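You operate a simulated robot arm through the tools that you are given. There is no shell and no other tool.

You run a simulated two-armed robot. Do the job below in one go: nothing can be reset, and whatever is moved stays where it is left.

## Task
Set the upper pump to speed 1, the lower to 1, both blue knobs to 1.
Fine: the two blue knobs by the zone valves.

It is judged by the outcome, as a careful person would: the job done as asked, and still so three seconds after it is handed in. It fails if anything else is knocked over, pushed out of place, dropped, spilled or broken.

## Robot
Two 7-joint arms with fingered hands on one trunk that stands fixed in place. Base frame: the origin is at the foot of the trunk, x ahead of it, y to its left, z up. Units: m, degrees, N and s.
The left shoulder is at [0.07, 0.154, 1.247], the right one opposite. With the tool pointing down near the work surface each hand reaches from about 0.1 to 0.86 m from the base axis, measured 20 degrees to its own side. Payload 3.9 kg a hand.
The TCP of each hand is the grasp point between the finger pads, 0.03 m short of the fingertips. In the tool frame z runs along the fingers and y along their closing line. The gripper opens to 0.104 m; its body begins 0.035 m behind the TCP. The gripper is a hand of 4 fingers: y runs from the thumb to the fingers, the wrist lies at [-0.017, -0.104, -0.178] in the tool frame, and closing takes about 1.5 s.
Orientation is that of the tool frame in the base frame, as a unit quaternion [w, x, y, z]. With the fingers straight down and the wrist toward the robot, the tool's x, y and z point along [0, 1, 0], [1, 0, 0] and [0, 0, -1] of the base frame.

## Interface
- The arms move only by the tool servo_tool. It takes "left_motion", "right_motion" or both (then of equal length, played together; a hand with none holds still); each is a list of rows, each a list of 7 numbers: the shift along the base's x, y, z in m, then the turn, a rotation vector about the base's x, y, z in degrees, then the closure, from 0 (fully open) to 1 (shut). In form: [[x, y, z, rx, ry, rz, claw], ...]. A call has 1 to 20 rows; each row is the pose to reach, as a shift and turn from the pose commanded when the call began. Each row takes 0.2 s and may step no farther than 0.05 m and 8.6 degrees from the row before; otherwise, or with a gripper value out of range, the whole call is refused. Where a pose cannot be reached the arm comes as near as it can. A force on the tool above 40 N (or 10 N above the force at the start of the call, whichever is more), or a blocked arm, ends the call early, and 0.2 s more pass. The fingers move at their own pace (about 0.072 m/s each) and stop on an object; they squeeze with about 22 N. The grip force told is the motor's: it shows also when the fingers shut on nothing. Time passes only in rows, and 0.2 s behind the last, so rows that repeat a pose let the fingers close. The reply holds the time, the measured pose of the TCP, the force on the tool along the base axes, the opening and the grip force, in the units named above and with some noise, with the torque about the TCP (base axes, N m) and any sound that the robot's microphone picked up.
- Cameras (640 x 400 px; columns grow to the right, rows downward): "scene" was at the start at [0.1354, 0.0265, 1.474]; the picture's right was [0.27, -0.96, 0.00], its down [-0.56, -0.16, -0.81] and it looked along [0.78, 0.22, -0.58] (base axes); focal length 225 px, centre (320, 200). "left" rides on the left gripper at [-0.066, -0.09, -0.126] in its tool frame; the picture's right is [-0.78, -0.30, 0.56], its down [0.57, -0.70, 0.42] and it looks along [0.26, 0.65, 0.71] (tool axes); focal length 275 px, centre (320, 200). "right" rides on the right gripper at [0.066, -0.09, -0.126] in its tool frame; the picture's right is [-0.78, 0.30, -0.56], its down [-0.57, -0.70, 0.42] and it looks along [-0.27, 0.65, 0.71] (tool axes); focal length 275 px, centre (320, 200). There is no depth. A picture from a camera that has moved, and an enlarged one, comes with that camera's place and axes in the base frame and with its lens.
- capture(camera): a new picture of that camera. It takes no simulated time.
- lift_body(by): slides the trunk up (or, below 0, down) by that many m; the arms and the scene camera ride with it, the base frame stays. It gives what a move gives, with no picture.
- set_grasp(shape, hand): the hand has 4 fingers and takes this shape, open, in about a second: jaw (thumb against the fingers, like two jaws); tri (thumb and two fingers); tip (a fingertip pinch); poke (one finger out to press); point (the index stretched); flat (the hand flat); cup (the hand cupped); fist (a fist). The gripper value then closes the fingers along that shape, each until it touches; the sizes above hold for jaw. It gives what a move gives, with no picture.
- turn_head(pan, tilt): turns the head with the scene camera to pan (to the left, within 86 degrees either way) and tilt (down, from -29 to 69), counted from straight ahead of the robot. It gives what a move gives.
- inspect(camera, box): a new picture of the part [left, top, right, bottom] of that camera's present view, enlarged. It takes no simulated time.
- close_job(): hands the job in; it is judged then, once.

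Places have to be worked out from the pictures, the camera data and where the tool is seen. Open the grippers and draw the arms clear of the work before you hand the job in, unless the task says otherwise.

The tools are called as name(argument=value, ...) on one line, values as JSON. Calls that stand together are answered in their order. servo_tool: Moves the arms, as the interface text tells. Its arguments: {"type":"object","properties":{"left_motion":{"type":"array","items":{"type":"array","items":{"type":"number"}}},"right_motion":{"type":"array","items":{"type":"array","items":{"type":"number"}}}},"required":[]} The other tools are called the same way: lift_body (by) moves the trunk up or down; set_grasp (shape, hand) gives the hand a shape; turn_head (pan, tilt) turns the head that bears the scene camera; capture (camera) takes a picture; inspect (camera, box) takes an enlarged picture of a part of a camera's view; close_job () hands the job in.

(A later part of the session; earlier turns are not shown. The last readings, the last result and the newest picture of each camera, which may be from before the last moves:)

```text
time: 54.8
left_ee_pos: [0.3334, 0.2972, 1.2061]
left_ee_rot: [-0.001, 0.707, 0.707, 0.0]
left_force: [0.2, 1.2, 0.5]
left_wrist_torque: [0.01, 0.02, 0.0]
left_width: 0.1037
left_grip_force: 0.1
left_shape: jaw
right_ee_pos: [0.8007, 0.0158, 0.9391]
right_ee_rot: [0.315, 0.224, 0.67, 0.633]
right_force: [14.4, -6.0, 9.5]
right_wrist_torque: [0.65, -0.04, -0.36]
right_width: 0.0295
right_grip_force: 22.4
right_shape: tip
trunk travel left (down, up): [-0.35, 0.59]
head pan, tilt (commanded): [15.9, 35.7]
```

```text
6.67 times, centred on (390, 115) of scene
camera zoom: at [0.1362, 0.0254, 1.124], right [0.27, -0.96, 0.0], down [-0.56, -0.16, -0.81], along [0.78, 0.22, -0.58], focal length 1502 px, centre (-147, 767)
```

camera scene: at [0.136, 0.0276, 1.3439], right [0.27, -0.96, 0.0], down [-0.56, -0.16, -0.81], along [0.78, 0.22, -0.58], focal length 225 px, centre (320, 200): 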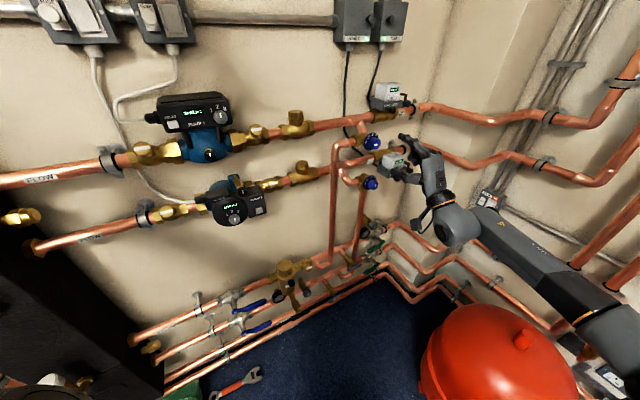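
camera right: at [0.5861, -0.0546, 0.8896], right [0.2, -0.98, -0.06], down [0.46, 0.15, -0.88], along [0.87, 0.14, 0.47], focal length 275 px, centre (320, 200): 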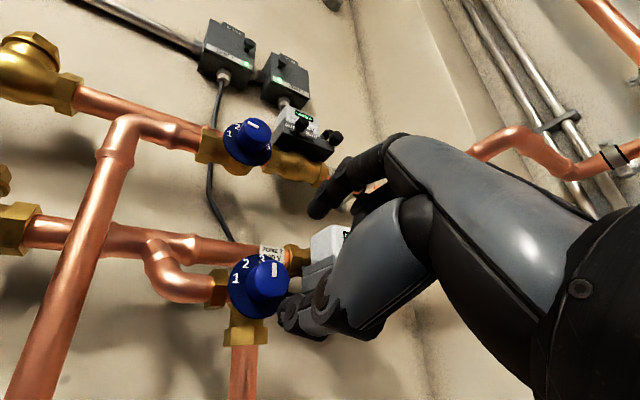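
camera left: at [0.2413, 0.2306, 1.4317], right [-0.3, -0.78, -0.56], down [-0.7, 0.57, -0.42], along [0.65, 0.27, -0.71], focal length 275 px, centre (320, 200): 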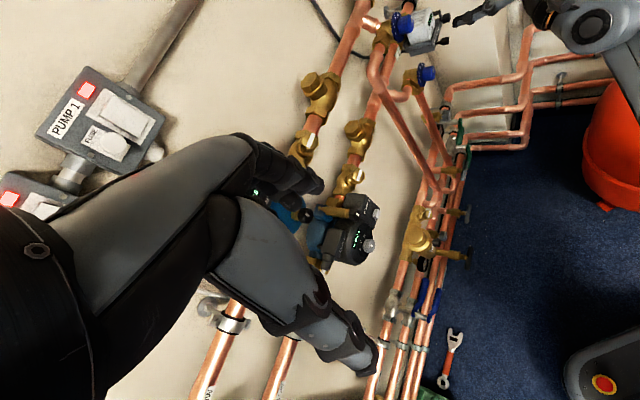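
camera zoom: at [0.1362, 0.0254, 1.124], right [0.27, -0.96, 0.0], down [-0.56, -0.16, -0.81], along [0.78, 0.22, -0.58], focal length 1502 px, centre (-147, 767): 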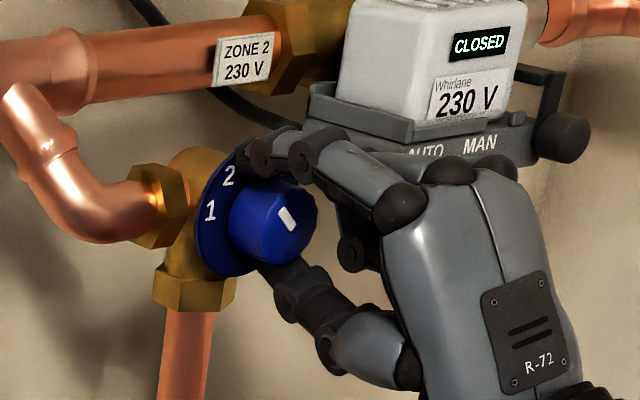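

The knob moved to about 2 with growing side load, so the axis is still a little right and up of my centre. I open, roll back to 25°, shift 2 mm, and grip again.

servo_tool(right_motion=[[0, 0, 0, 0, 0, 0, 0.5], [0, 0, 0, 0, 0, 0, 0.42], [0, 0, 0, 0, 0, 0, 0.42], [0.0014, -0.0014, 0.002, 4.667, 4.667, 0, 0.42], [0.0014, -0.0014, 0.002, 9.333, 9.333, 0, 0.42], [0.0014, -0.0014, 0.002, 14.0, 14.0, 0, 0.42], [0.0014, -0.0014, 0.002, 18.667, 18.667, 0, 0.42], [0.0014, -0.0014, 0.002, 23.333, 23.333, 0, 0.42], [0.0014, -0.0014, 0.002, 23.333, 23.333, 0, 0.42]])

inspect(camera="scene", box=[355, 85, 425, 145])

inspect(camera="right", box=[220, 170, 380, 360])

```text
time: 56.8
left_ee_pos: [0.3303, 0.2997, 1.2078]
left_ee_rot: [0.0, 0.707, 0.707, 0.001]
left_force: [-0.7, 0.2, 0.1]
left_wrist_torque: [-0.02, 0.0, -0.01]
left_width: 0.1039
left_grip_force: 0.2
left_shape: jaw
right_ee_pos: [0.7997, 0.0158, 0.9415]
right_ee_rot: [0.121, 0.405, 0.58, 0.696]
right_force: [0.0, -0.4, 0.8]
right_wrist_torque: [0.0, 0.02, 0.01]
right_width: 0.0599
right_grip_force: 0.1
right_shape: tip
trunk travel left (down, up): [-0.35, 0.59]
head pan, tilt (commanded): [15.9, 35.7]
```

```text
6.67 times, centred on (390, 115) of scene
camera zoom: at [0.1354, 0.0265, 1.124], right [0.27, -0.96, 0.0], down [-0.56, -0.16, -0.81], along [0.78, 0.22, -0.58], focal length 1502 px, centre (-147, 767)
```

zoom: 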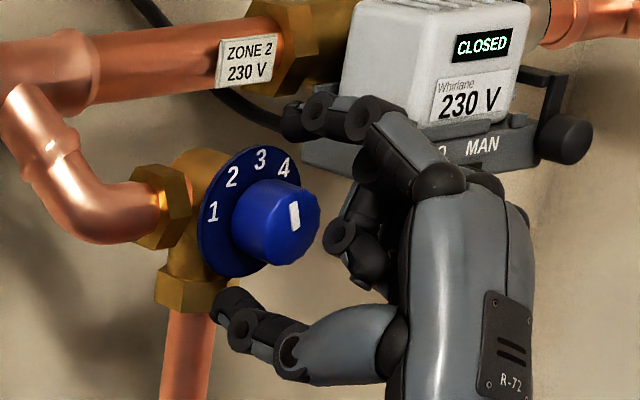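

```text
2.11 times, centred on (300, 265) of right
camera zoom: at [0.6426, -0.0032, 0.8879], right [0.19, -0.98, -0.06], down [0.46, 0.14, -0.88], along [0.87, 0.14, 0.47], focal length 580 px, centre (362, 63)
```

zoom: 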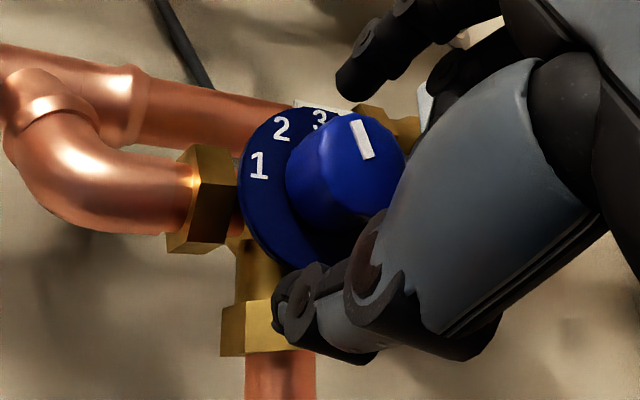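

The bar now reads about -25°; some of the turn was lost, probably dragged back while re-rolling. I close again and turn, and next time I will draw back before rolling.

servo_tool(right_motion=[[0, 0, 0, 0, 0, 0, 0.7], [0, 0, 0, 0, 0, 0, 1], [0, 0, 0, 0, 0, 0, 1], [0, 0, 0, 0, 0, 0, 1], [0, 0, 0, -4.667, -4.667, 0, 1], [0, 0, 0, -9.333, -9.333, 0, 1], [0, 0, 0, -14.0, -14.0, 0, 1], [0, 0, 0, -18.667, -18.667, 0, 1], [0, 0, 0, -23.333, -23.333, 0, 1], [0, 0, 0, -24.75, -24.75, 0, 1], [0, 0, 0, -24.75, -24.75, 0, 1]])

inspect(camera="scene", box=[355, 85, 425, 145])

inspect(camera="right", box=[220, 170, 380, 360])

```text
time: 59.2
left_ee_pos: [0.3304, 0.2994, 1.2079]
left_ee_rot: [0.0, 0.707, 0.707, 0.0]
left_force: [-0.7, 0.1, -1.1]
left_wrist_torque: [0.0, 0.0, 0.04]
left_width: 0.1037
left_grip_force: 0.0
left_shape: jaw
right_ee_pos: [0.7997, 0.016, 0.9431]
right_ee_rot: [0.326, 0.21, 0.675, 0.627]
right_force: [-5.2, -0.1, 2.1]
right_wrist_torque: [0.05, 0.07, 0.1]
right_width: 0.0282
right_grip_force: 22.1
right_shape: tip
trunk travel left (down, up): [-0.35, 0.59]
head pan, tilt (commanded): [15.9, 35.7]
```

```text
6.67 times, centred on (390, 115) of scene
camera zoom: at [0.1343, 0.0267, 1.1242], right [0.27, -0.96, 0.0], down [-0.56, -0.16, -0.81], along [0.78, 0.22, -0.58], focal length 1502 px, centre (-147, 767)
```

zoom: 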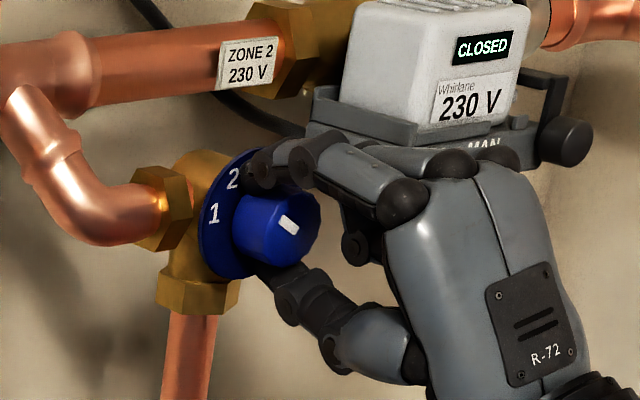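

```text
2.11 times, centred on (300, 265) of right
camera zoom: at [0.6767, -0.0372, 0.8433], right [0.11, -0.9, 0.43], down [0.79, -0.18, -0.59], along [0.61, 0.4, 0.69], focal length 580 px, centre (362, 63)
```

zoom: 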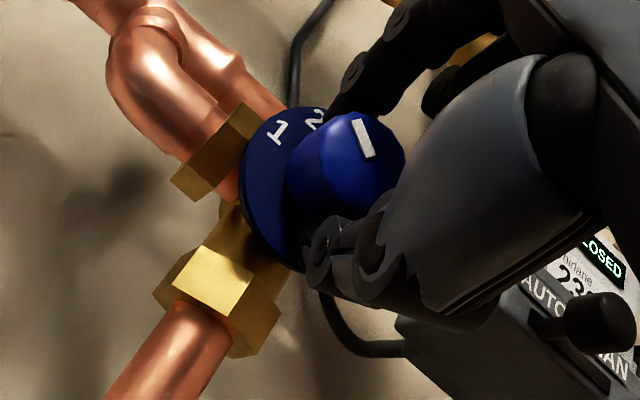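

The bar is at about -52° now. I open, draw back 3 cm, roll to +25°, go in again on the same centre, and close.

servo_tool(right_motion=[[0, 0, 0, 0, 0, 0, 0.5], [0, 0, 0, 0, 0, 0, 0.4], [0, 0, 0, 0, 0, 0, 0.4], [-0.0106, -0.0106, 0, 0, 0, 0, 0.4], [-0.0226, -0.0226, 0, 0, 0, 0, 0.4], [-0.0226, -0.0226, 0, 5.0, 5.0, 0, 0.4], [-0.0226, -0.0226, 0, 10.0, 10.0, 0, 0.4], [-0.0226, -0.0226, 0, 15.0, 15.0, 0, 0.4], [-0.0226, -0.0226, 0, 20.0, 20.0, 0, 0.4], [-0.0226, -0.0226, 0, 24.75, 24.75, 0, 0.4], [-0.0113, -0.0113, 0, 24.75, 24.75, 0, 0.4], [0, 0, 0, 24.75, 24.75, 0, 0.4], [0, 0, 0, 24.75, 24.75, 0, 0.4], [0, 0, 0, 24.75, 24.75, 0, 0.7], [0, 0, 0, 24.75, 24.75, 0, 1], [0, 0, 0, 24.75, 24.75, 0, 1], [0, 0, 0, 24.75, 24.75, 0, 1]])

inspect(camera="scene", box=[355, 85, 425, 145])

```text
time: 62.8
left_ee_pos: [0.3324, 0.2977, 1.207]
left_ee_rot: [0.0, 0.707, 0.707, 0.0]
left_force: [-0.9, 0.1, 1.2]
left_wrist_torque: [0.0, -0.02, -0.02]
left_width: 0.1037
left_grip_force: 0.2
left_shape: jaw
right_ee_pos: [0.7999, 0.017, 0.9431]
right_ee_rot: [0.123, 0.405, 0.579, 0.697]
right_force: [-1.7, -2.0, 0.2]
right_wrist_torque: [0.21, -0.04, -0.04]
right_width: 0.033
right_grip_force: 21.7
right_shape: tip
trunk travel left (down, up): [-0.35, 0.59]
head pan, tilt (commanded): [15.9, 35.7]
```

```text
6.67 times, centred on (390, 115) of scene
camera zoom: at [0.135, 0.0262, 1.1241], right [0.27, -0.96, 0.0], down [-0.56, -0.16, -0.81], along [0.78, 0.22, -0.58], focal length 1502 px, centre (-147, 767)
```

zoom: 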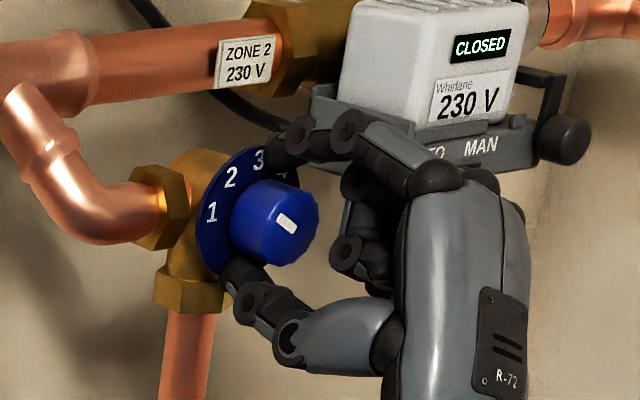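

The bar stayed at about -50° and the grip is good. I turn another 35° toward the end stop at 1.

servo_tool(right_motion=[[0, 0, 0, -4.667, -4.667, 0, 1], [0, 0, 0, -9.333, -9.333, 0, 1], [0, 0, 0, -14.0, -14.0, 0, 1], [0, 0, 0, -18.667, -18.667, 0, 1], [0, 0, 0, -23.333, -23.333, 0, 1], [0, 0, 0, -24.75, -24.75, 0, 1], [0, 0, 0, -24.75, -24.75, 0, 1]])

inspect(camera="scene", box=[355, 85, 425, 145])

```text
time: 64.4
left_ee_pos: [0.3317, 0.2986, 1.2076]
left_ee_rot: [0.0, 0.708, 0.706, 0.001]
left_force: [0.5, 0.2, 0.1]
left_wrist_torque: [-0.04, 0.01, 0.03]
left_width: 0.1037
left_grip_force: 0.1
left_shape: jaw
right_ee_pos: [0.8006, 0.0157, 0.9425]
right_ee_rot: [0.326, 0.212, 0.674, 0.628]
right_force: [1.6, -2.3, 4.6]
right_wrist_torque: [0.46, 0.15, -0.03]
right_width: 0.0314
right_grip_force: 21.7
right_shape: tip
trunk travel left (down, up): [-0.35, 0.59]
head pan, tilt (commanded): [15.9, 35.7]
```

```text
6.67 times, centred on (390, 115) of scene
camera zoom: at [0.1347, 0.0262, 1.1241], right [0.27, -0.96, 0.0], down [-0.56, -0.16, -0.81], along [0.78, 0.22, -0.58], focal length 1502 px, centre (-147, 767)
```

zoom: 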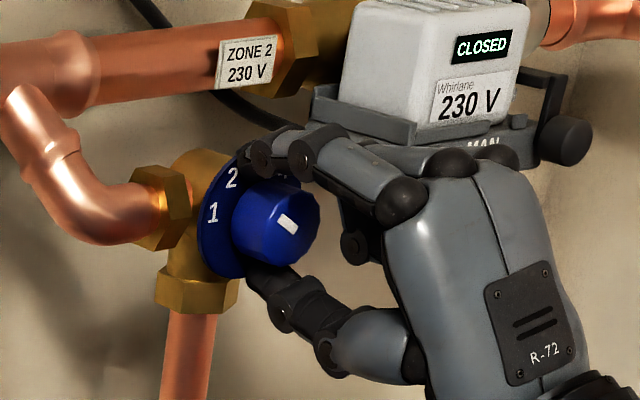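

The bar seems not to have moved this time though the torque rose. I zoom in to read it exactly.

inspect(camera="scene", box=[365, 100, 405, 130])

inspect(camera="right", box=[260, 190, 360, 270])

```text
13.33 times, centred on (385, 115) of scene
camera zoom: at [0.1347, 0.0262, 1.1241], right [0.27, -0.96, 0.0], down [-0.56, -0.16, -0.81], along [0.78, 0.22, -0.58], focal length 3003 px, centre (-547, 1333)
```

zoom: 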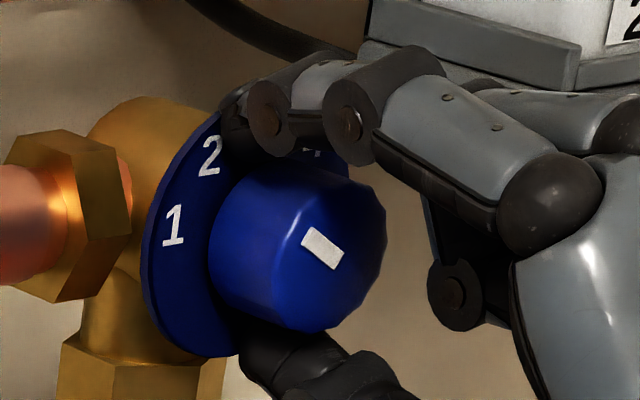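

```text
5.00 times, centred on (310, 230) of right
camera zoom: at [0.6773, -0.0372, 0.8432], right [0.11, -0.9, 0.43], down [0.79, -0.18, -0.59], along [0.61, 0.4, 0.68], focal length 1376 px, centre (370, 50)
```

zoom: 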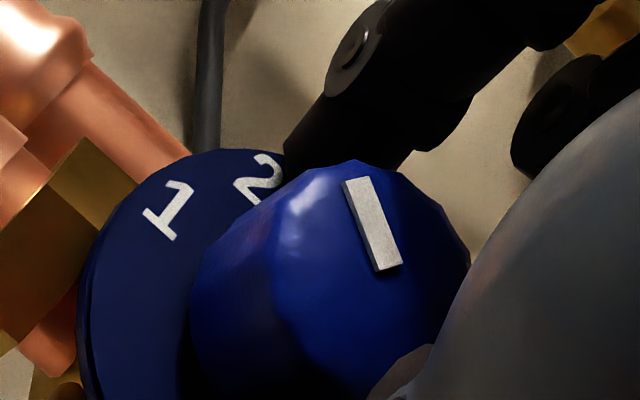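

The bar is at about -57°, so part of the turn slipped. The torque is still wound up in the grip, so I hold for a second to see whether the knob creeps on (stiff or damped) under it.

servo_tool(right_motion=[[0, 0, 0, 0, 0, 0, 1], [0, 0, 0, 0, 0, 0, 1], [0, 0, 0, 0, 0, 0, 1], [0, 0, 0, 0, 0, 0, 1], [0, 0, 0, 0, 0, 0, 1]])

inspect(camera="scene", box=[365, 100, 405, 130])

```text
time: 65.6
left_ee_pos: [0.3308, 0.2995, 1.2067]
left_ee_rot: [0.0, 0.707, 0.708, 0.001]
left_force: [0.6, 0.8, 0.0]
left_wrist_torque: [-0.01, 0.0, 0.0]
left_width: 0.1038
left_grip_force: 0.1
left_shape: jaw
right_ee_pos: [0.7997, 0.0165, 0.9431]
right_ee_rot: [0.326, 0.212, 0.675, 0.627]
right_force: [0.8, -0.3, 5.4]
right_wrist_torque: [0.53, 0.05, 0.01]
right_width: 0.0311
right_grip_force: 21.9
right_shape: tip
trunk travel left (down, up): [-0.35, 0.59]
head pan, tilt (commanded): [15.9, 35.7]
```

```text
13.33 times, centred on (385, 115) of scene
camera zoom: at [0.1347, 0.0264, 1.1241], right [0.27, -0.96, 0.0], down [-0.56, -0.16, -0.81], along [0.78, 0.22, -0.58], focal length 3003 px, centre (-547, 1333)
```

zoom: 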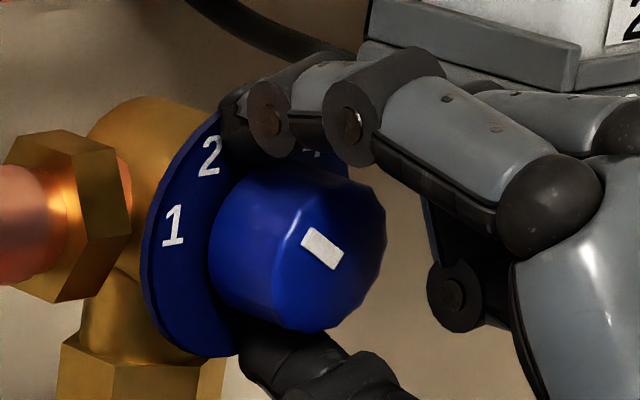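

No creep, so the fingers are simply slipping or something resists. I open in place to see whether the knob springs back.

servo_tool(right_motion=[[0, 0, 0, 0, 0, 0, 0.6], [0, 0, 0, 0, 0, 0, 0.4], [0, 0, 0, 0, 0, 0, 0.4], [0, 0, 0, 0, 0, 0, 0.4]])

inspect(camera="scene", box=[365, 100, 405, 130])

inspect(camera="right", box=[220, 150, 420, 350])

```text
time: 66.6
left_ee_pos: [0.3318, 0.2998, 1.2063]
left_ee_rot: [0.0, 0.707, 0.707, 0.0]
left_force: [-0.6, -0.1, -0.7]
left_wrist_torque: [0.04, 0.01, -0.03]
left_width: 0.1037
left_grip_force: 0.1
left_shape: jaw
right_ee_pos: [0.8006, 0.0161, 0.9412]
right_ee_rot: [0.325, 0.211, 0.676, 0.627]
right_force: [0.2, 0.6, 0.1]
right_wrist_torque: [-0.04, 0.0, 0.03]
right_width: 0.0619
right_grip_force: 0.2
right_shape: tip
trunk travel left (down, up): [-0.35, 0.59]
head pan, tilt (commanded): [15.9, 35.7]
```

```text
13.33 times, centred on (385, 115) of scene
camera zoom: at [0.1355, 0.0266, 1.124], right [0.27, -0.96, 0.0], down [-0.56, -0.16, -0.81], along [0.78, 0.22, -0.58], focal length 3003 px, centre (-547, 1333)
```

zoom: 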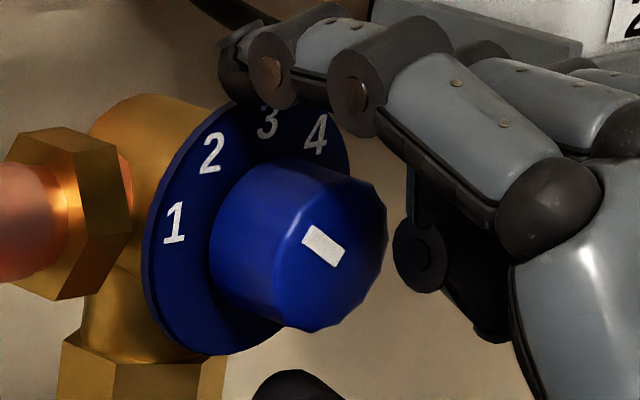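

```text
2.00 times, centred on (320, 250) of right
camera zoom: at [0.6778, -0.037, 0.8421], right [0.11, -0.9, 0.43], down [0.78, -0.18, -0.59], along [0.61, 0.4, 0.68], focal length 551 px, centre (320, 100)
```

zoom: 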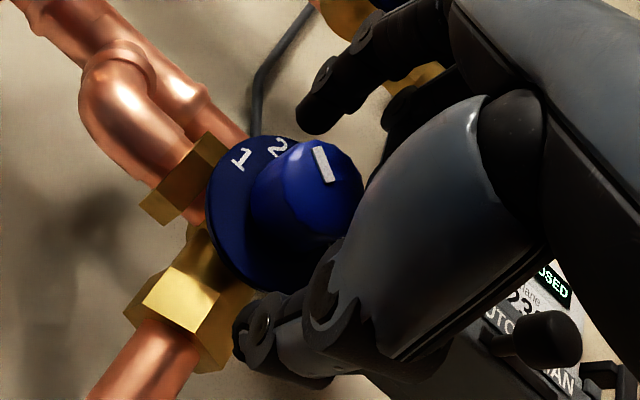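

The knob stays put at about -55° when released, so it was finger slip. I draw back, roll to +30°, re-enter 3 mm deeper with a 2 mm correction to the left, and close.

servo_tool(right_motion=[[-0.0113, -0.0113, 0, 0, 0, 0, 0.38], [-0.0226, -0.0226, 0, 0, 0, 0, 0.38], [-0.0226, -0.0226, 0, 5.5, 5.5, 0, 0.38], [-0.0226, -0.0226, 0, 11.0, 11.0, 0, 0.38], [-0.0226, -0.0226, 0, 16.5, 16.5, 0, 0.38], [-0.0226, -0.0226, 0, 22.0, 22.0, 0, 0.38], [-0.0226, -0.0226, 0, 27.5, 27.5, 0, 0.38], [-0.0126, -0.0098, 0, 28.3, 28.3, 0, 0.38], [0.0, 0.0028, 0, 28.3, 28.3, 0, 0.38], [0.0007, 0.0035, 0, 28.3, 28.3, 0, 0.38], [0.0007, 0.0035, 0, 28.3, 28.3, 0, 0.38], [0.0007, 0.0035, 0, 28.3, 28.3, 0, 0.7], [0.0007, 0.0035, 0, 28.3, 28.3, 0, 1], [0.0007, 0.0035, 0, 28.3, 28.3, 0, 1], [0.0007, 0.0035, 0, 28.3, 28.3, 0, 1], [0.0007, 0.0035, 0, 28.3, 28.3, 0, 1]])

inspect(camera="scene", box=[365, 100, 405, 130])

inspect(camera="right", box=[220, 150, 420, 350])

```text
time: 70.0
left_ee_pos: [0.3318, 0.2979, 1.2073]
left_ee_rot: [0.001, 0.708, 0.707, 0.0]
left_force: [-0.4, -0.9, -0.8]
left_wrist_torque: [-0.03, -0.01, -0.02]
left_width: 0.1037
left_grip_force: 0.0
left_shape: jaw
right_ee_pos: [0.8016, 0.0179, 0.9428]
right_ee_rot: [0.09, 0.43, 0.561, 0.702]
right_force: [-6.1, -5.4, -0.8]
right_wrist_torque: [0.19, -0.04, 0.11]
right_width: 0.0345
right_grip_force: 22.1
right_shape: tip
trunk travel left (down, up): [-0.35, 0.59]
head pan, tilt (commanded): [15.9, 35.7]
```

```text
13.33 times, centred on (385, 115) of scene
camera zoom: at [0.1344, 0.0256, 1.1242], right [0.27, -0.96, 0.0], down [-0.56, -0.16, -0.81], along [0.78, 0.22, -0.58], focal length 3003 px, centre (-547, 1333)
```

zoom: 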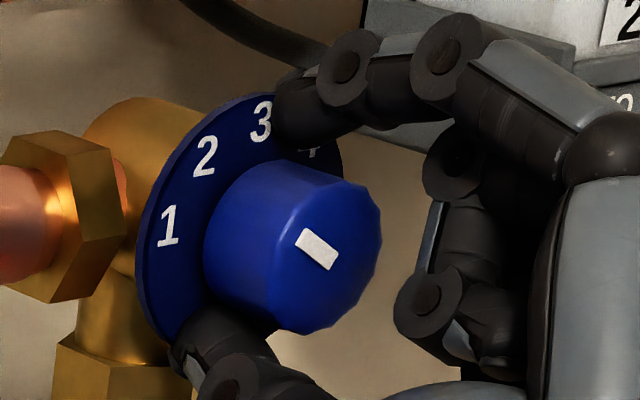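

```text
2.00 times, centred on (320, 250) of right
camera zoom: at [0.6413, 0.0025, 0.8984], right [0.19, -0.97, -0.13], down [0.4, 0.2, -0.89], along [0.9, 0.11, 0.43], focal length 551 px, centre (320, 100)
```

zoom: 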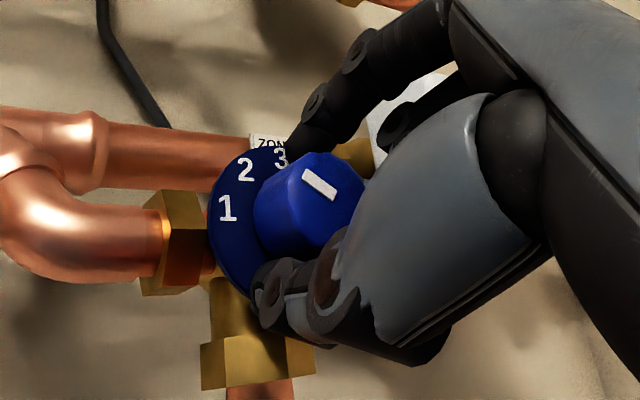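

The grip is wider and firmer, but the tips press on the dial with 8 N. I ease off 3 mm and turn slowly counter-clockwise by 42°.

servo_tool(right_motion=[[-0.0021, -0.0021, 0, 0, 0, 0, 1], [-0.0021, -0.0021, 0, -2.5, -2.5, 0, 1], [-0.0021, -0.0021, 0, -5.0, -5.0, 0, 1], [-0.0021, -0.0021, 0, -7.5, -7.5, 0, 1], [-0.0021, -0.0021, 0, -10.0, -10.0, 0, 1], [-0.0021, -0.0021, 0, -12.5, -12.5, 0, 1], [-0.0021, -0.0021, 0, -15.0, -15.0, 0, 1], [-0.0021, -0.0021, 0, -17.5, -17.5, 0, 1], [-0.0021, -0.0021, 0, -20.0, -20.0, 0, 1], [-0.0021, -0.0021, 0, -22.5, -22.5, 0, 1], [-0.0021, -0.0021, 0, -25.0, -25.0, 0, 1], [-0.0021, -0.0021, 0, -27.5, -27.5, 0, 1], [-0.0021, -0.0021, 0, -28.3, -28.3, 0, 1], [-0.0021, -0.0021, 0, -28.3, -28.3, 0, 1]])

inspect(camera="scene", box=[365, 100, 405, 130])

inspect(camera="right", box=[220, 150, 420, 350])

```text
time: 73.0
left_ee_pos: [0.3305, 0.2984, 1.2068]
left_ee_rot: [0.0, 0.708, 0.706, 0.0]
left_force: [-0.1, 0.8, 0.2]
left_wrist_torque: [0.0, 0.0, 0.01]
left_width: 0.1038
left_grip_force: 0.0
left_shape: jaw
right_ee_pos: [0.7992, 0.0169, 0.9423]
right_ee_rot: [0.326, 0.211, 0.675, 0.627]
right_force: [3.3, -1.8, 6.4]
right_wrist_torque: [0.51, -0.08, -0.12]
right_width: 0.0312
right_grip_force: 21.7
right_shape: tip
trunk travel left (down, up): [-0.35, 0.59]
head pan, tilt (commanded): [15.9, 35.7]
```

```text
13.33 times, centred on (385, 115) of scene
camera zoom: at [0.1351, 0.026, 1.1241], right [0.27, -0.96, 0.0], down [-0.56, -0.16, -0.81], along [0.78, 0.22, -0.58], focal length 3003 px, centre (-547, 1333)
```

zoom: 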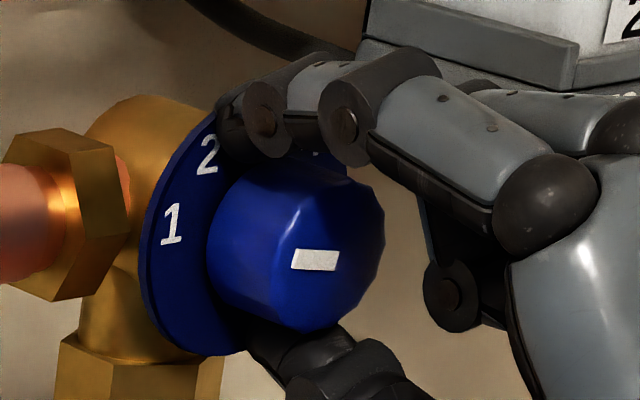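

```text
2.00 times, centred on (320, 250) of right
camera zoom: at [0.6762, -0.0367, 0.843], right [0.11, -0.9, 0.43], down [0.79, -0.18, -0.59], along [0.61, 0.4, 0.68], focal length 551 px, centre (320, 100)
```

zoom: 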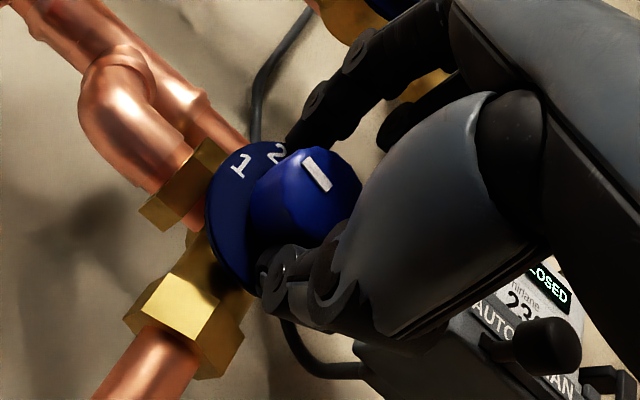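

The bar now lies at about -80°, the same as the upper knob's position at 1, with the torque risen at the end stop. I open, draw back, and check it at rest.

servo_tool(right_motion=[[0, 0, 0, 0, 0, 0, 0.6], [0, 0, 0, 0, 0, 0, 0.4], [0, 0, 0, 0, 0, 0, 0.35], [0, 0, 0, 0, 0, 0, 0.35], [-0.0113, -0.0113, 0, 0, 0, 0, 0.35], [-0.0226, -0.0226, 0, 0, 0, 0, 0.35], [-0.045, -0.045, 0, 0, 0, 0, 0.35], [-0.07, -0.07, 0, 0, 0, 0, 0.3], [-0.1, -0.1, 0, 0, 0, 0, 0.3], [-0.13, -0.13, 0, 0, 0, 0, 0.3], [-0.13, -0.13, 0, 0, 0, 0, 0.3]])

inspect(camera="scene", box=[365, 100, 405, 130])

capture(camera="scene")

capture(camera="right")

```text
time: 75.4
left_ee_pos: [0.3314, 0.298, 1.206]
left_ee_rot: [-0.001, 0.707, 0.707, -0.001]
left_force: [0.8, 0.5, 0.2]
left_wrist_torque: [-0.02, 0.02, 0.03]
left_width: 0.1037
left_grip_force: 0.0
left_shape: jaw
right_ee_pos: [0.6659, -0.1113, 0.9436]
right_ee_rot: [0.326, 0.212, 0.675, 0.627]
right_force: [0.7, 0.4, -1.4]
right_wrist_torque: [-0.04, -0.04, 0.0]
right_width: 0.0725
right_grip_force: 0.1
right_shape: tip
trunk travel left (down, up): [-0.35, 0.59]
head pan, tilt (commanded): [15.9, 35.7]
```

```text
13.33 times, centred on (385, 115) of scene
camera zoom: at [0.1359, 0.0271, 1.1239], right [0.27, -0.96, 0.0], down [-0.56, -0.16, -0.81], along [0.78, 0.22, -0.58], focal length 3003 px, centre (-547, 1333)
```

zoom: 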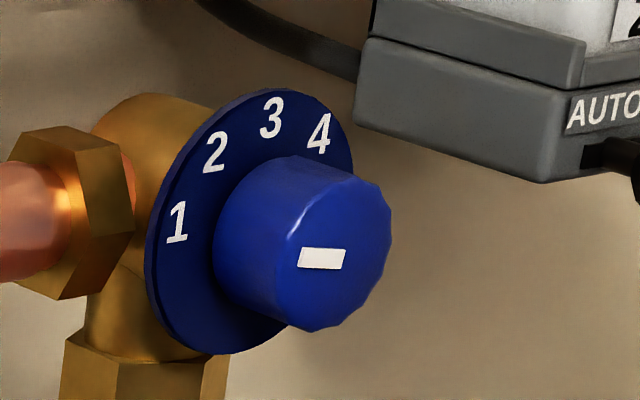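

```text
taken
camera scene: at [0.1359, 0.0271, 1.1239], right [0.27, -0.96, 0.0], down [-0.56, -0.16, -0.81], along [0.78, 0.22, -0.58], focal length 225 px, centre (320, 200)
```

scene: 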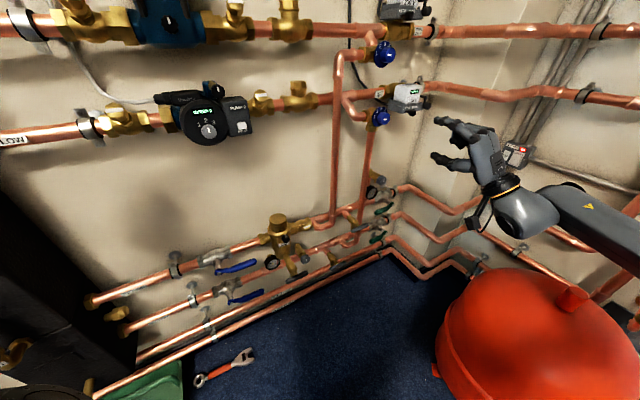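

```text
taken
camera right: at [0.5431, -0.1637, 0.8435], right [0.11, -0.9, 0.43], down [0.78, -0.18, -0.59], along [0.61, 0.4, 0.68], focal length 275 px, centre (320, 200)
```

right: 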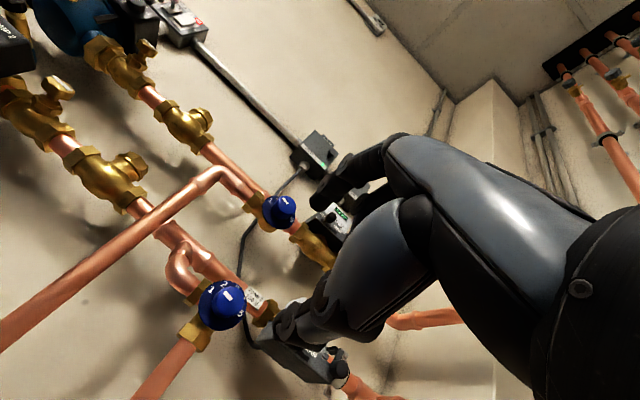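

Both blue knobs are at 1. Now the pumps: I zoom in on the lower pump's panel from here.

inspect(camera="scene", box=[170, 80, 260, 150])

inspect(camera="scene", box=[180, 98, 230, 142])

```text
5.71 times, centred on (215, 115) of scene
camera zoom: at [0.1359, 0.0271, 1.1239], right [0.27, -0.96, 0.0], down [-0.56, -0.16, -0.81], along [0.78, 0.22, -0.58], focal length 1287 px, centre (920, 686)
```

zoom: 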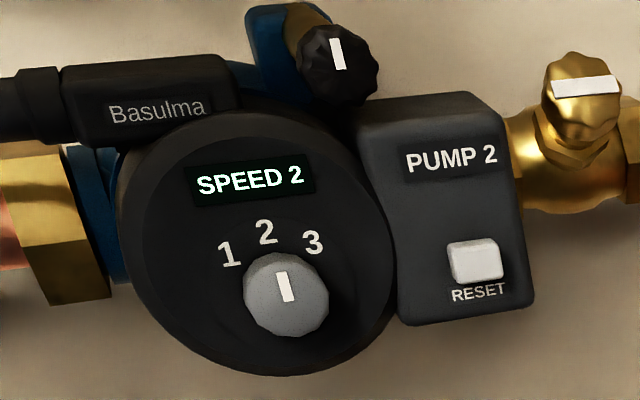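

```text
9.09 times, centred on (205, 120) of scene
camera zoom: at [0.1359, 0.0271, 1.1239], right [0.27, -0.96, 0.0], down [-0.56, -0.16, -0.81], along [0.78, 0.22, -0.58], focal length 2048 px, centre (1366, 927)
```

zoom: 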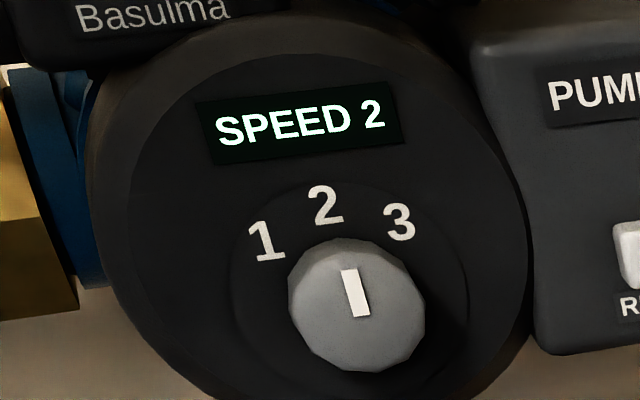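

The lower pump reads SPEED 2 with its knob at 2 (digits 45° apart), and I fix its knob at about u 0.099, w 0.594, z 0.977 from the height parallax. I raise the trunk by 0.30 m for a good arm posture there.

lift_body(by=0.3)

capture(camera="scene")

inspect(camera="scene", box=[180, 140, 300, 250])

```text
time: 78.4
left_ee_pos: [0.3315, 0.2994, 1.5067]
left_ee_rot: [0.0, 0.707, 0.707, 0.001]
left_force: [-0.1, -0.4, 0.1]
left_wrist_torque: [0.02, 0.01, -0.04]
left_width: 0.1035
left_grip_force: 0.0
left_shape: jaw
right_ee_pos: [0.6658, -0.1114, 1.2434]
right_ee_rot: [0.325, 0.213, 0.675, 0.627]
right_force: [-0.8, -0.4, 0.5]
right_wrist_torque: [-0.03, -0.03, 0.01]
right_width: 0.0727
right_grip_force: 0.0
right_shape: tip
trunk travel left (down, up): [-0.65, 0.29]
head pan, tilt (commanded): [15.9, 35.7]
```

```text
taken
camera scene: at [0.1355, 0.0265, 1.424], right [0.27, -0.96, 0.0], down [-0.56, -0.16, -0.81], along [0.78, 0.22, -0.58], focal length 225 px, centre (320, 200)
```

scene: 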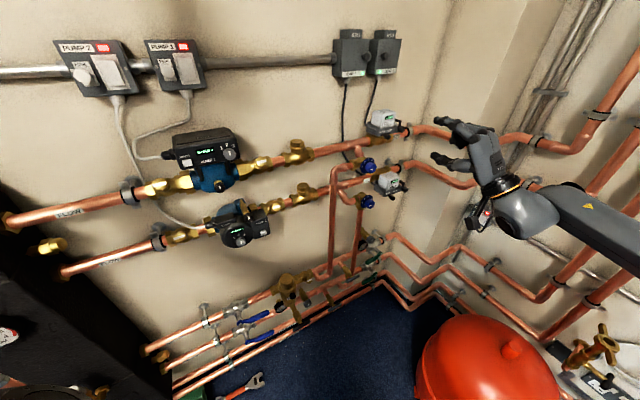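

```text
3.64 times, centred on (240, 195) of scene
camera zoom: at [0.1355, 0.0265, 1.424], right [0.27, -0.96, 0.0], down [-0.56, -0.16, -0.81], along [0.78, 0.22, -0.58], focal length 819 px, centre (611, 218)
```

zoom: 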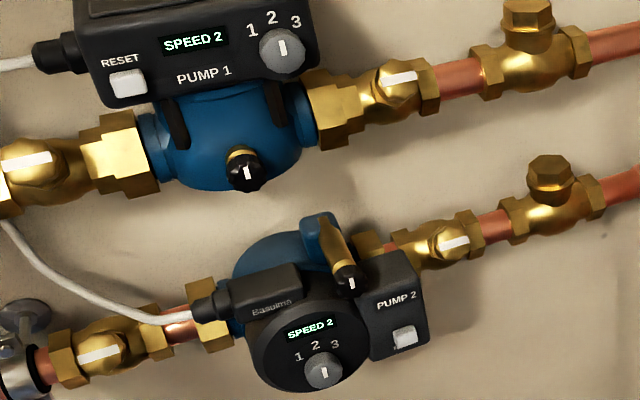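

Refined: lower pump knob at u 0.0985, w 0.591, z 0.978 (only ~12 mm long); upper pump knob at u 0.130, w 0.627, z 1.213. I carry the right hand across, well in front of the pipework, toward a standoff before the lower pump.

servo_tool(right_motion=[[-0.0214, 0.0318, -0.0221, 2.0624, 2.0624, 0, 0.4], [-0.0428, 0.0635, -0.0442, 4.125, 4.125, 0, 0.4], [-0.0642, 0.0953, -0.0664, 6.187, 6.187, 0, 0.4], [-0.0856, 0.1271, -0.0885, 8.25, 8.25, 0, 0.4], [-0.107, 0.1588, -0.1106, 10.312, 10.312, 0, 0.4], [-0.1284, 0.1906, -0.1327, 12.374, 12.374, 0, 0.4], [-0.1284, 0.1906, -0.1327, 12.374, 12.374, 0, 0.4]])

capture(camera="scene")

```text
time: 80.0
left_ee_pos: [0.3321, 0.2977, 1.5075]
left_ee_rot: [0.0, 0.707, 0.707, 0.0]
left_force: [0.2, -0.5, -0.1]
left_wrist_torque: [0.01, 0.0, 0.02]
left_width: 0.1036
left_grip_force: 0.0
left_shape: jaw
right_ee_pos: [0.5412, 0.078, 1.1154]
right_ee_rot: [0.226, 0.313, 0.634, 0.67]
right_force: [-0.8, 0.5, 0.4]
right_wrist_torque: [0.02, 0.01, 0.01]
right_width: 0.0627
right_grip_force: 0.1
right_shape: tip
trunk travel left (down, up): [-0.65, 0.29]
head pan, tilt (commanded): [15.9, 35.7]
```

```text
taken
camera scene: at [0.1356, 0.0257, 1.424], right [0.27, -0.96, 0.0], down [-0.56, -0.16, -0.81], along [0.78, 0.22, -0.58], focal length 225 px, centre (320, 200)
```

scene: 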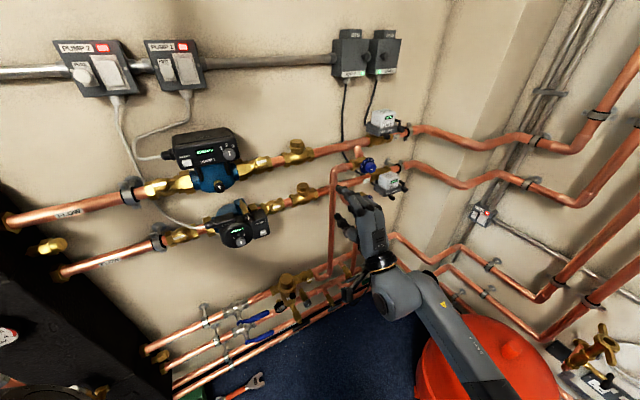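

Moving freely. I continue to the standoff before the lower pump knob.

servo_tool(right_motion=[[-0.0217, 0.0319, -0.0226, 2.0624, 2.0624, 0, 0.45], [-0.0433, 0.0637, -0.0452, 4.125, 4.125, 0, 0.45], [-0.065, 0.0956, -0.0678, 6.187, 6.187, 0, 0.45], [-0.0867, 0.1275, -0.0903, 8.25, 8.25, 0, 0.45], [-0.1083, 0.1593, -0.1129, 10.312, 10.312, 0, 0.45], [-0.13, 0.1912, -0.1355, 12.374, 12.374, 0, 0.45], [-0.13, 0.1912, -0.1355, 12.374, 12.374, 0, 0.45]])

capture(camera="scene")

inspect(camera="scene", box=[190, 180, 310, 290])

capture(camera="right")

```text
time: 81.6
left_ee_pos: [0.3319, 0.2973, 1.507]
left_ee_rot: [0.0, 0.707, 0.707, 0.0]
left_force: [-0.3, 0.0, -0.5]
left_wrist_torque: [0.05, 0.0, -0.01]
left_width: 0.1036
left_grip_force: 0.0
left_shape: jaw
right_ee_pos: [0.4425, 0.232, 0.9266]
right_ee_rot: [0.114, 0.396, 0.592, 0.693]
right_force: [0.3, 0.2, 0.4]
right_wrist_torque: [0.02, 0.01, 0.03]
right_width: 0.0572
right_grip_force: 0.0
right_shape: tip
right hand out of reach, approached as far as the arm can: row 3, 4, 5, 6, 7
trunk travel left (down, up): [-0.65, 0.29]
head pan, tilt (commanded): [15.9, 35.7]
```

```text
taken
camera scene: at [0.1354, 0.0257, 1.4241], right [0.27, -0.96, 0.0], down [-0.56, -0.16, -0.81], along [0.78, 0.22, -0.58], focal length 225 px, centre (320, 200)
```

scene: 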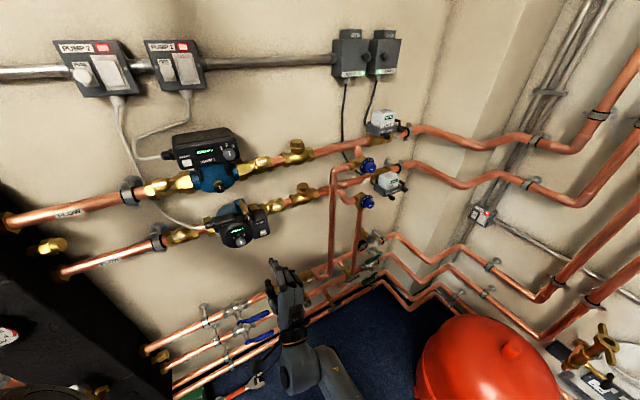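

```text
3.64 times, centred on (250, 235) of scene
camera zoom: at [0.1354, 0.0257, 1.4241], right [0.27, -0.96, 0.0], down [-0.56, -0.16, -0.81], along [0.78, 0.22, -0.58], focal length 819 px, centre (574, 73)
```

zoom: 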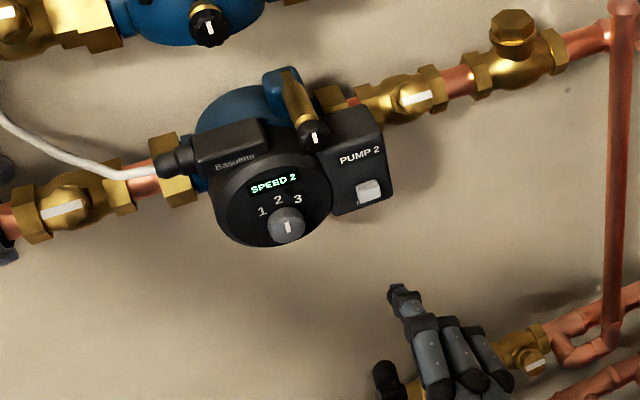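

```text
taken
camera right: at [0.2851, 0.2072, 0.8741], right [0.23, -0.97, -0.04], down [0.45, 0.14, -0.88], along [0.86, 0.18, 0.47], focal length 275 px, centre (320, 200)
```

right: 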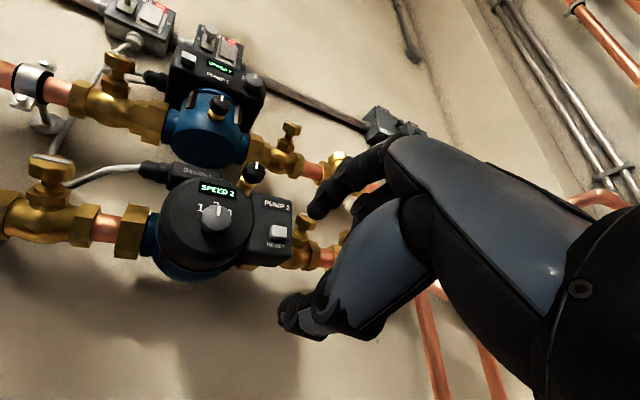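

The right arm cannot fold that far across the body. The left arm suits the pumps better (forearm forward, rolled clockwise), so I take the right hand back out of the way first.

servo_tool(right_motion=[[0.0222, -0.039, 0.015, 0, 0, 0, 0.4], [0.0445, -0.078, 0.03, 0, 0, 0, 0.4], [0.0667, -0.117, 0.045, 0, 0, 0, 0.4], [0.089, -0.156, 0.06, 0, 0, 0, 0.4], [0.1112, -0.195, 0.075, 0, 0, 0, 0.4], [0.1335, -0.234, 0.09, 0, 0, 0, 0.4], [0.1557, -0.273, 0.105, 0, 0, 0, 0.4], [0.178, -0.312, 0.12, 0, 0, 0, 0.4]])

lift_body(by=0.05)

set_grasp(hand="left", shape="tip")

capture(camera="scene")

```text
time: 83.4
left_ee_pos: [0.333, 0.2977, 1.5067]
left_ee_rot: [0.0, 0.707, 0.707, 0.0]
left_force: [0.1, -0.2, 0.4]
left_wrist_torque: [0.02, 0.02, 0.03]
left_width: 0.1035
left_grip_force: 0.0
left_shape: jaw
right_ee_pos: [0.6212, -0.066, 1.0731]
right_ee_rot: [0.121, 0.405, 0.579, 0.697]
right_force: [0.6, 0.2, 0.2]
right_wrist_torque: [0.01, -0.01, 0.0]
right_width: 0.0621
right_grip_force: 0.0
right_shape: tip
trunk travel left (down, up): [-0.65, 0.29]
head pan, tilt (commanded): [15.9, 35.7]
```

```text
time: 84.3
left_ee_pos: [0.3327, 0.2985, 1.5564]
left_ee_rot: [0.0, 0.707, 0.707, 0.0]
left_force: [0.6, 0.0, 1.2]
left_wrist_torque: [0.03, -0.01, 0.01]
left_width: 0.1036
left_grip_force: 0.0
left_shape: jaw
right_ee_pos: [0.6211, -0.0627, 1.1246]
right_ee_rot: [0.121, 0.405, 0.58, 0.697]
right_force: [-0.4, 0.1, -0.1]
right_wrist_torque: [-0.01, 0.02, -0.05]
right_width: 0.0621
right_grip_force: 0.2
right_shape: tip
trunk travel left (down, up): [-0.7, 0.24]
head pan, tilt (commanded): [15.9, 35.7]
```

```text
time: 85.2
left_ee_pos: [0.3313, 0.2977, 1.5564]
left_ee_rot: [0.001, 0.707, 0.707, 0.0]
left_force: [-0.3, -0.3, -0.5]
left_wrist_torque: [0.01, -0.02, -0.04]
left_width: 0.1037
left_grip_force: 0.0
left_shape: tip
right_ee_pos: [0.6211, -0.0639, 1.1231]
right_ee_rot: [0.121, 0.405, 0.58, 0.697]
right_force: [-0.1, 0.0, -0.3]
right_wrist_torque: [0.0, -0.03, 0.01]
right_width: 0.0623
right_grip_force: 0.0
right_shape: tip
trunk travel left (down, up): [-0.7, 0.24]
head pan, tilt (commanded): [15.9, 35.7]
```

```text
taken
camera scene: at [0.1353, 0.0265, 1.474], right [0.27, -0.96, 0.0], down [-0.56, -0.16, -0.81], along [0.78, 0.22, -0.58], focal length 225 px, centre (320, 200)
```

scene: 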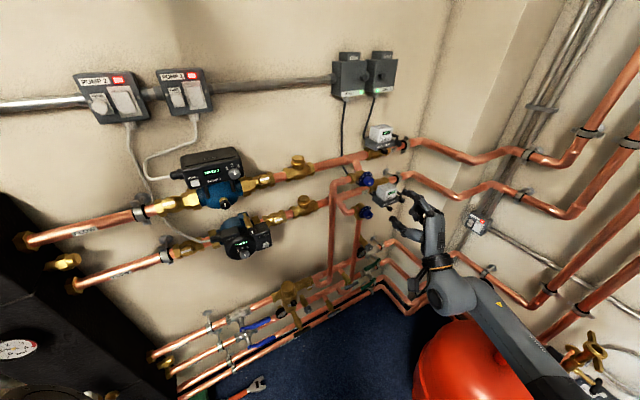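

Trunk is back at its first height and the left hand has the tip shape. I take it down on the robot's left side, where it has lateral room from the shoulder, keeping about 10 cm clear of the wall fittings.

servo_tool(left_motion=[[-0.015, 0.038, -0.015, 0, 0, 0, 0.45], [-0.03, 0.076, -0.03, 0, 0, 0, 0.45], [-0.045, 0.114, -0.045, 0, 0, 0, 0.45], [-0.06, 0.152, -0.06, 0, 0, 0, 0.45], [-0.06, 0.152, -0.104, 0, 0, 0, 0.45], [-0.06, 0.152, -0.148, 0, 0, 0, 0.45], [-0.06, 0.152, -0.192, 0, 0, 0, 0.45], [-0.06, 0.152, -0.236, 0, 0, 0, 0.45], [-0.06, 0.152, -0.28, 0, 0, 0, 0.45]])

capture(camera="left")

capture(camera="scene")

```text
time: 87.2
left_ee_pos: [0.3041, 0.4379, 1.3339]
left_ee_rot: [-0.002, 0.708, 0.706, 0.001]
left_force: [0.6, -1.3, 0.0]
left_wrist_torque: [0.02, -0.03, 0.0]
left_width: 0.0572
left_grip_force: 0.1
left_shape: tip
left hand out of reach, approached as far as the arm can: row 8, 9
right_ee_pos: [0.6226, -0.0659, 1.1233]
right_ee_rot: [0.121, 0.405, 0.579, 0.697]
right_force: [0.3, -1.1, -0.1]
right_wrist_torque: [-0.02, 0.0, -0.02]
right_width: 0.0621
right_grip_force: 0.0
right_shape: tip
trunk travel left (down, up): [-0.7, 0.24]
head pan, tilt (commanded): [15.9, 35.7]
```

```text
taken
camera left: at [0.2136, 0.37, 1.4579], right [-0.3, -0.77, -0.56], down [-0.7, 0.58, -0.42], along [0.65, 0.27, -0.71], focal length 275 px, centre (320, 200)
```

left: 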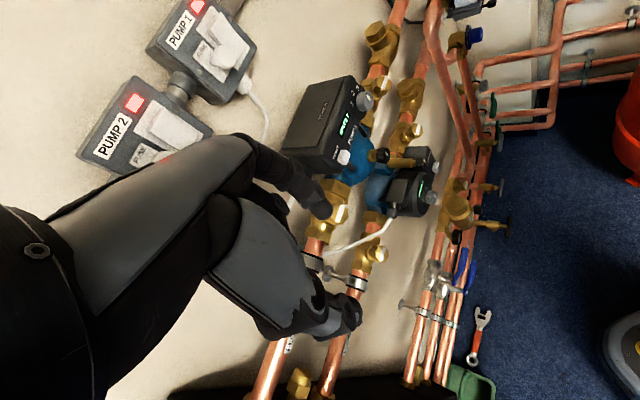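

```text
taken
camera scene: at [0.1354, 0.0237, 1.4741], right [0.27, -0.96, 0.0], down [-0.56, -0.16, -0.81], along [0.78, 0.22, -0.58], focal length 225 px, centre (320, 200)
```

scene: 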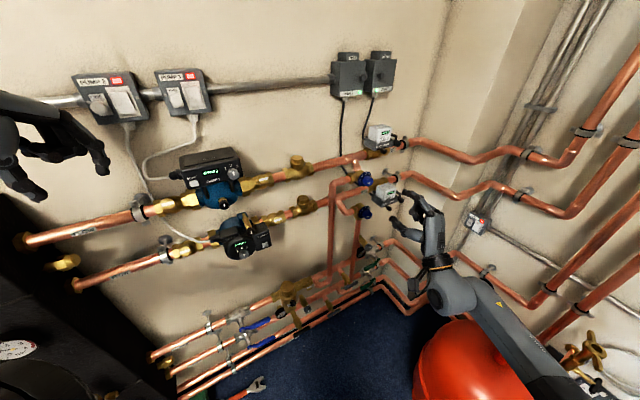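

That pose is short of reach with the wrist near shoulder height. I will instead bring the left hand over the front centre, where there is more room, and move the right hand further to the right to make space.

servo_tool(left_motion=[[0.0, 0.0, 0.04, 0, 0, 0, 0.45], [0.005, -0.02, 0.08, 0, 0, 0, 0.45], [0.025, -0.055, 0.1, 0, 0, 0, 0.45], [0.048, -0.092, 0.1, 0, 0, 0, 0.45], [0.072, -0.13, 0.095, 0, 0, 0, 0.45], [0.096, -0.166, 0.085, 0, 0, 0, 0.45], [0.12, -0.202, 0.075, 0, 0, 0, 0.45], [0.146, -0.238, 0.07, 0, 0, 0, 0.45]], right_motion=[[-0.009, -0.026, 0, 0, 0, 0, 0.4], [-0.018, -0.052, 0, 0, 0, 0, 0.4], [-0.026, -0.079, 0, 0, 0, 0, 0.4], [-0.035, -0.105, 0, 0, 0, 0, 0.4], [-0.044, -0.131, 0, 0, 0, 0, 0.4], [-0.053, -0.158, 0, 0, 0, 0, 0.4], [-0.061, -0.184, 0, 0, 0, 0, 0.4], [-0.07, -0.21, 0, 0, 0, 0, 0.4]])

capture(camera="scene")

```text
time: 89.0
left_ee_pos: [0.4487, 0.1999, 1.4022]
left_ee_rot: [0.0, 0.707, 0.707, 0.0]
left_force: [0.0, -1.2, -0.3]
left_wrist_torque: [0.05, 0.02, 0.02]
left_width: 0.0573
left_grip_force: 0.1
left_shape: tip
right_ee_pos: [0.5546, -0.2761, 1.1238]
right_ee_rot: [0.121, 0.406, 0.579, 0.697]
right_force: [0.8, 0.0, 0.1]
right_wrist_torque: [-0.01, 0.02, 0.01]
right_width: 0.0623
right_grip_force: 0.1
right_shape: tip
trunk travel left (down, up): [-0.7, 0.24]
head pan, tilt (commanded): [15.9, 35.7]
```

```text
taken
camera scene: at [0.138, 0.0229, 1.4738], right [0.27, -0.96, 0.0], down [-0.56, -0.16, -0.81], along [0.78, 0.22, -0.59], focal length 225 px, centre (320, 200)
```

scene: 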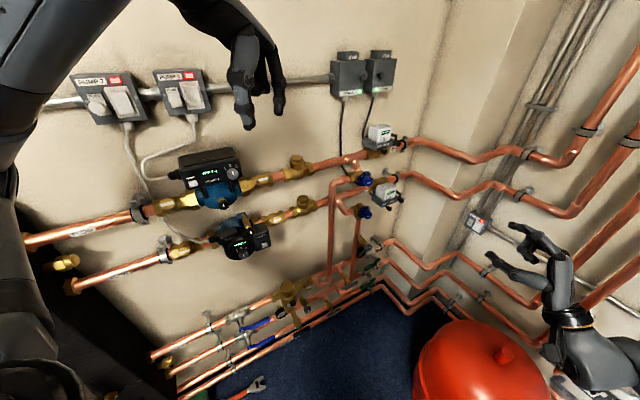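

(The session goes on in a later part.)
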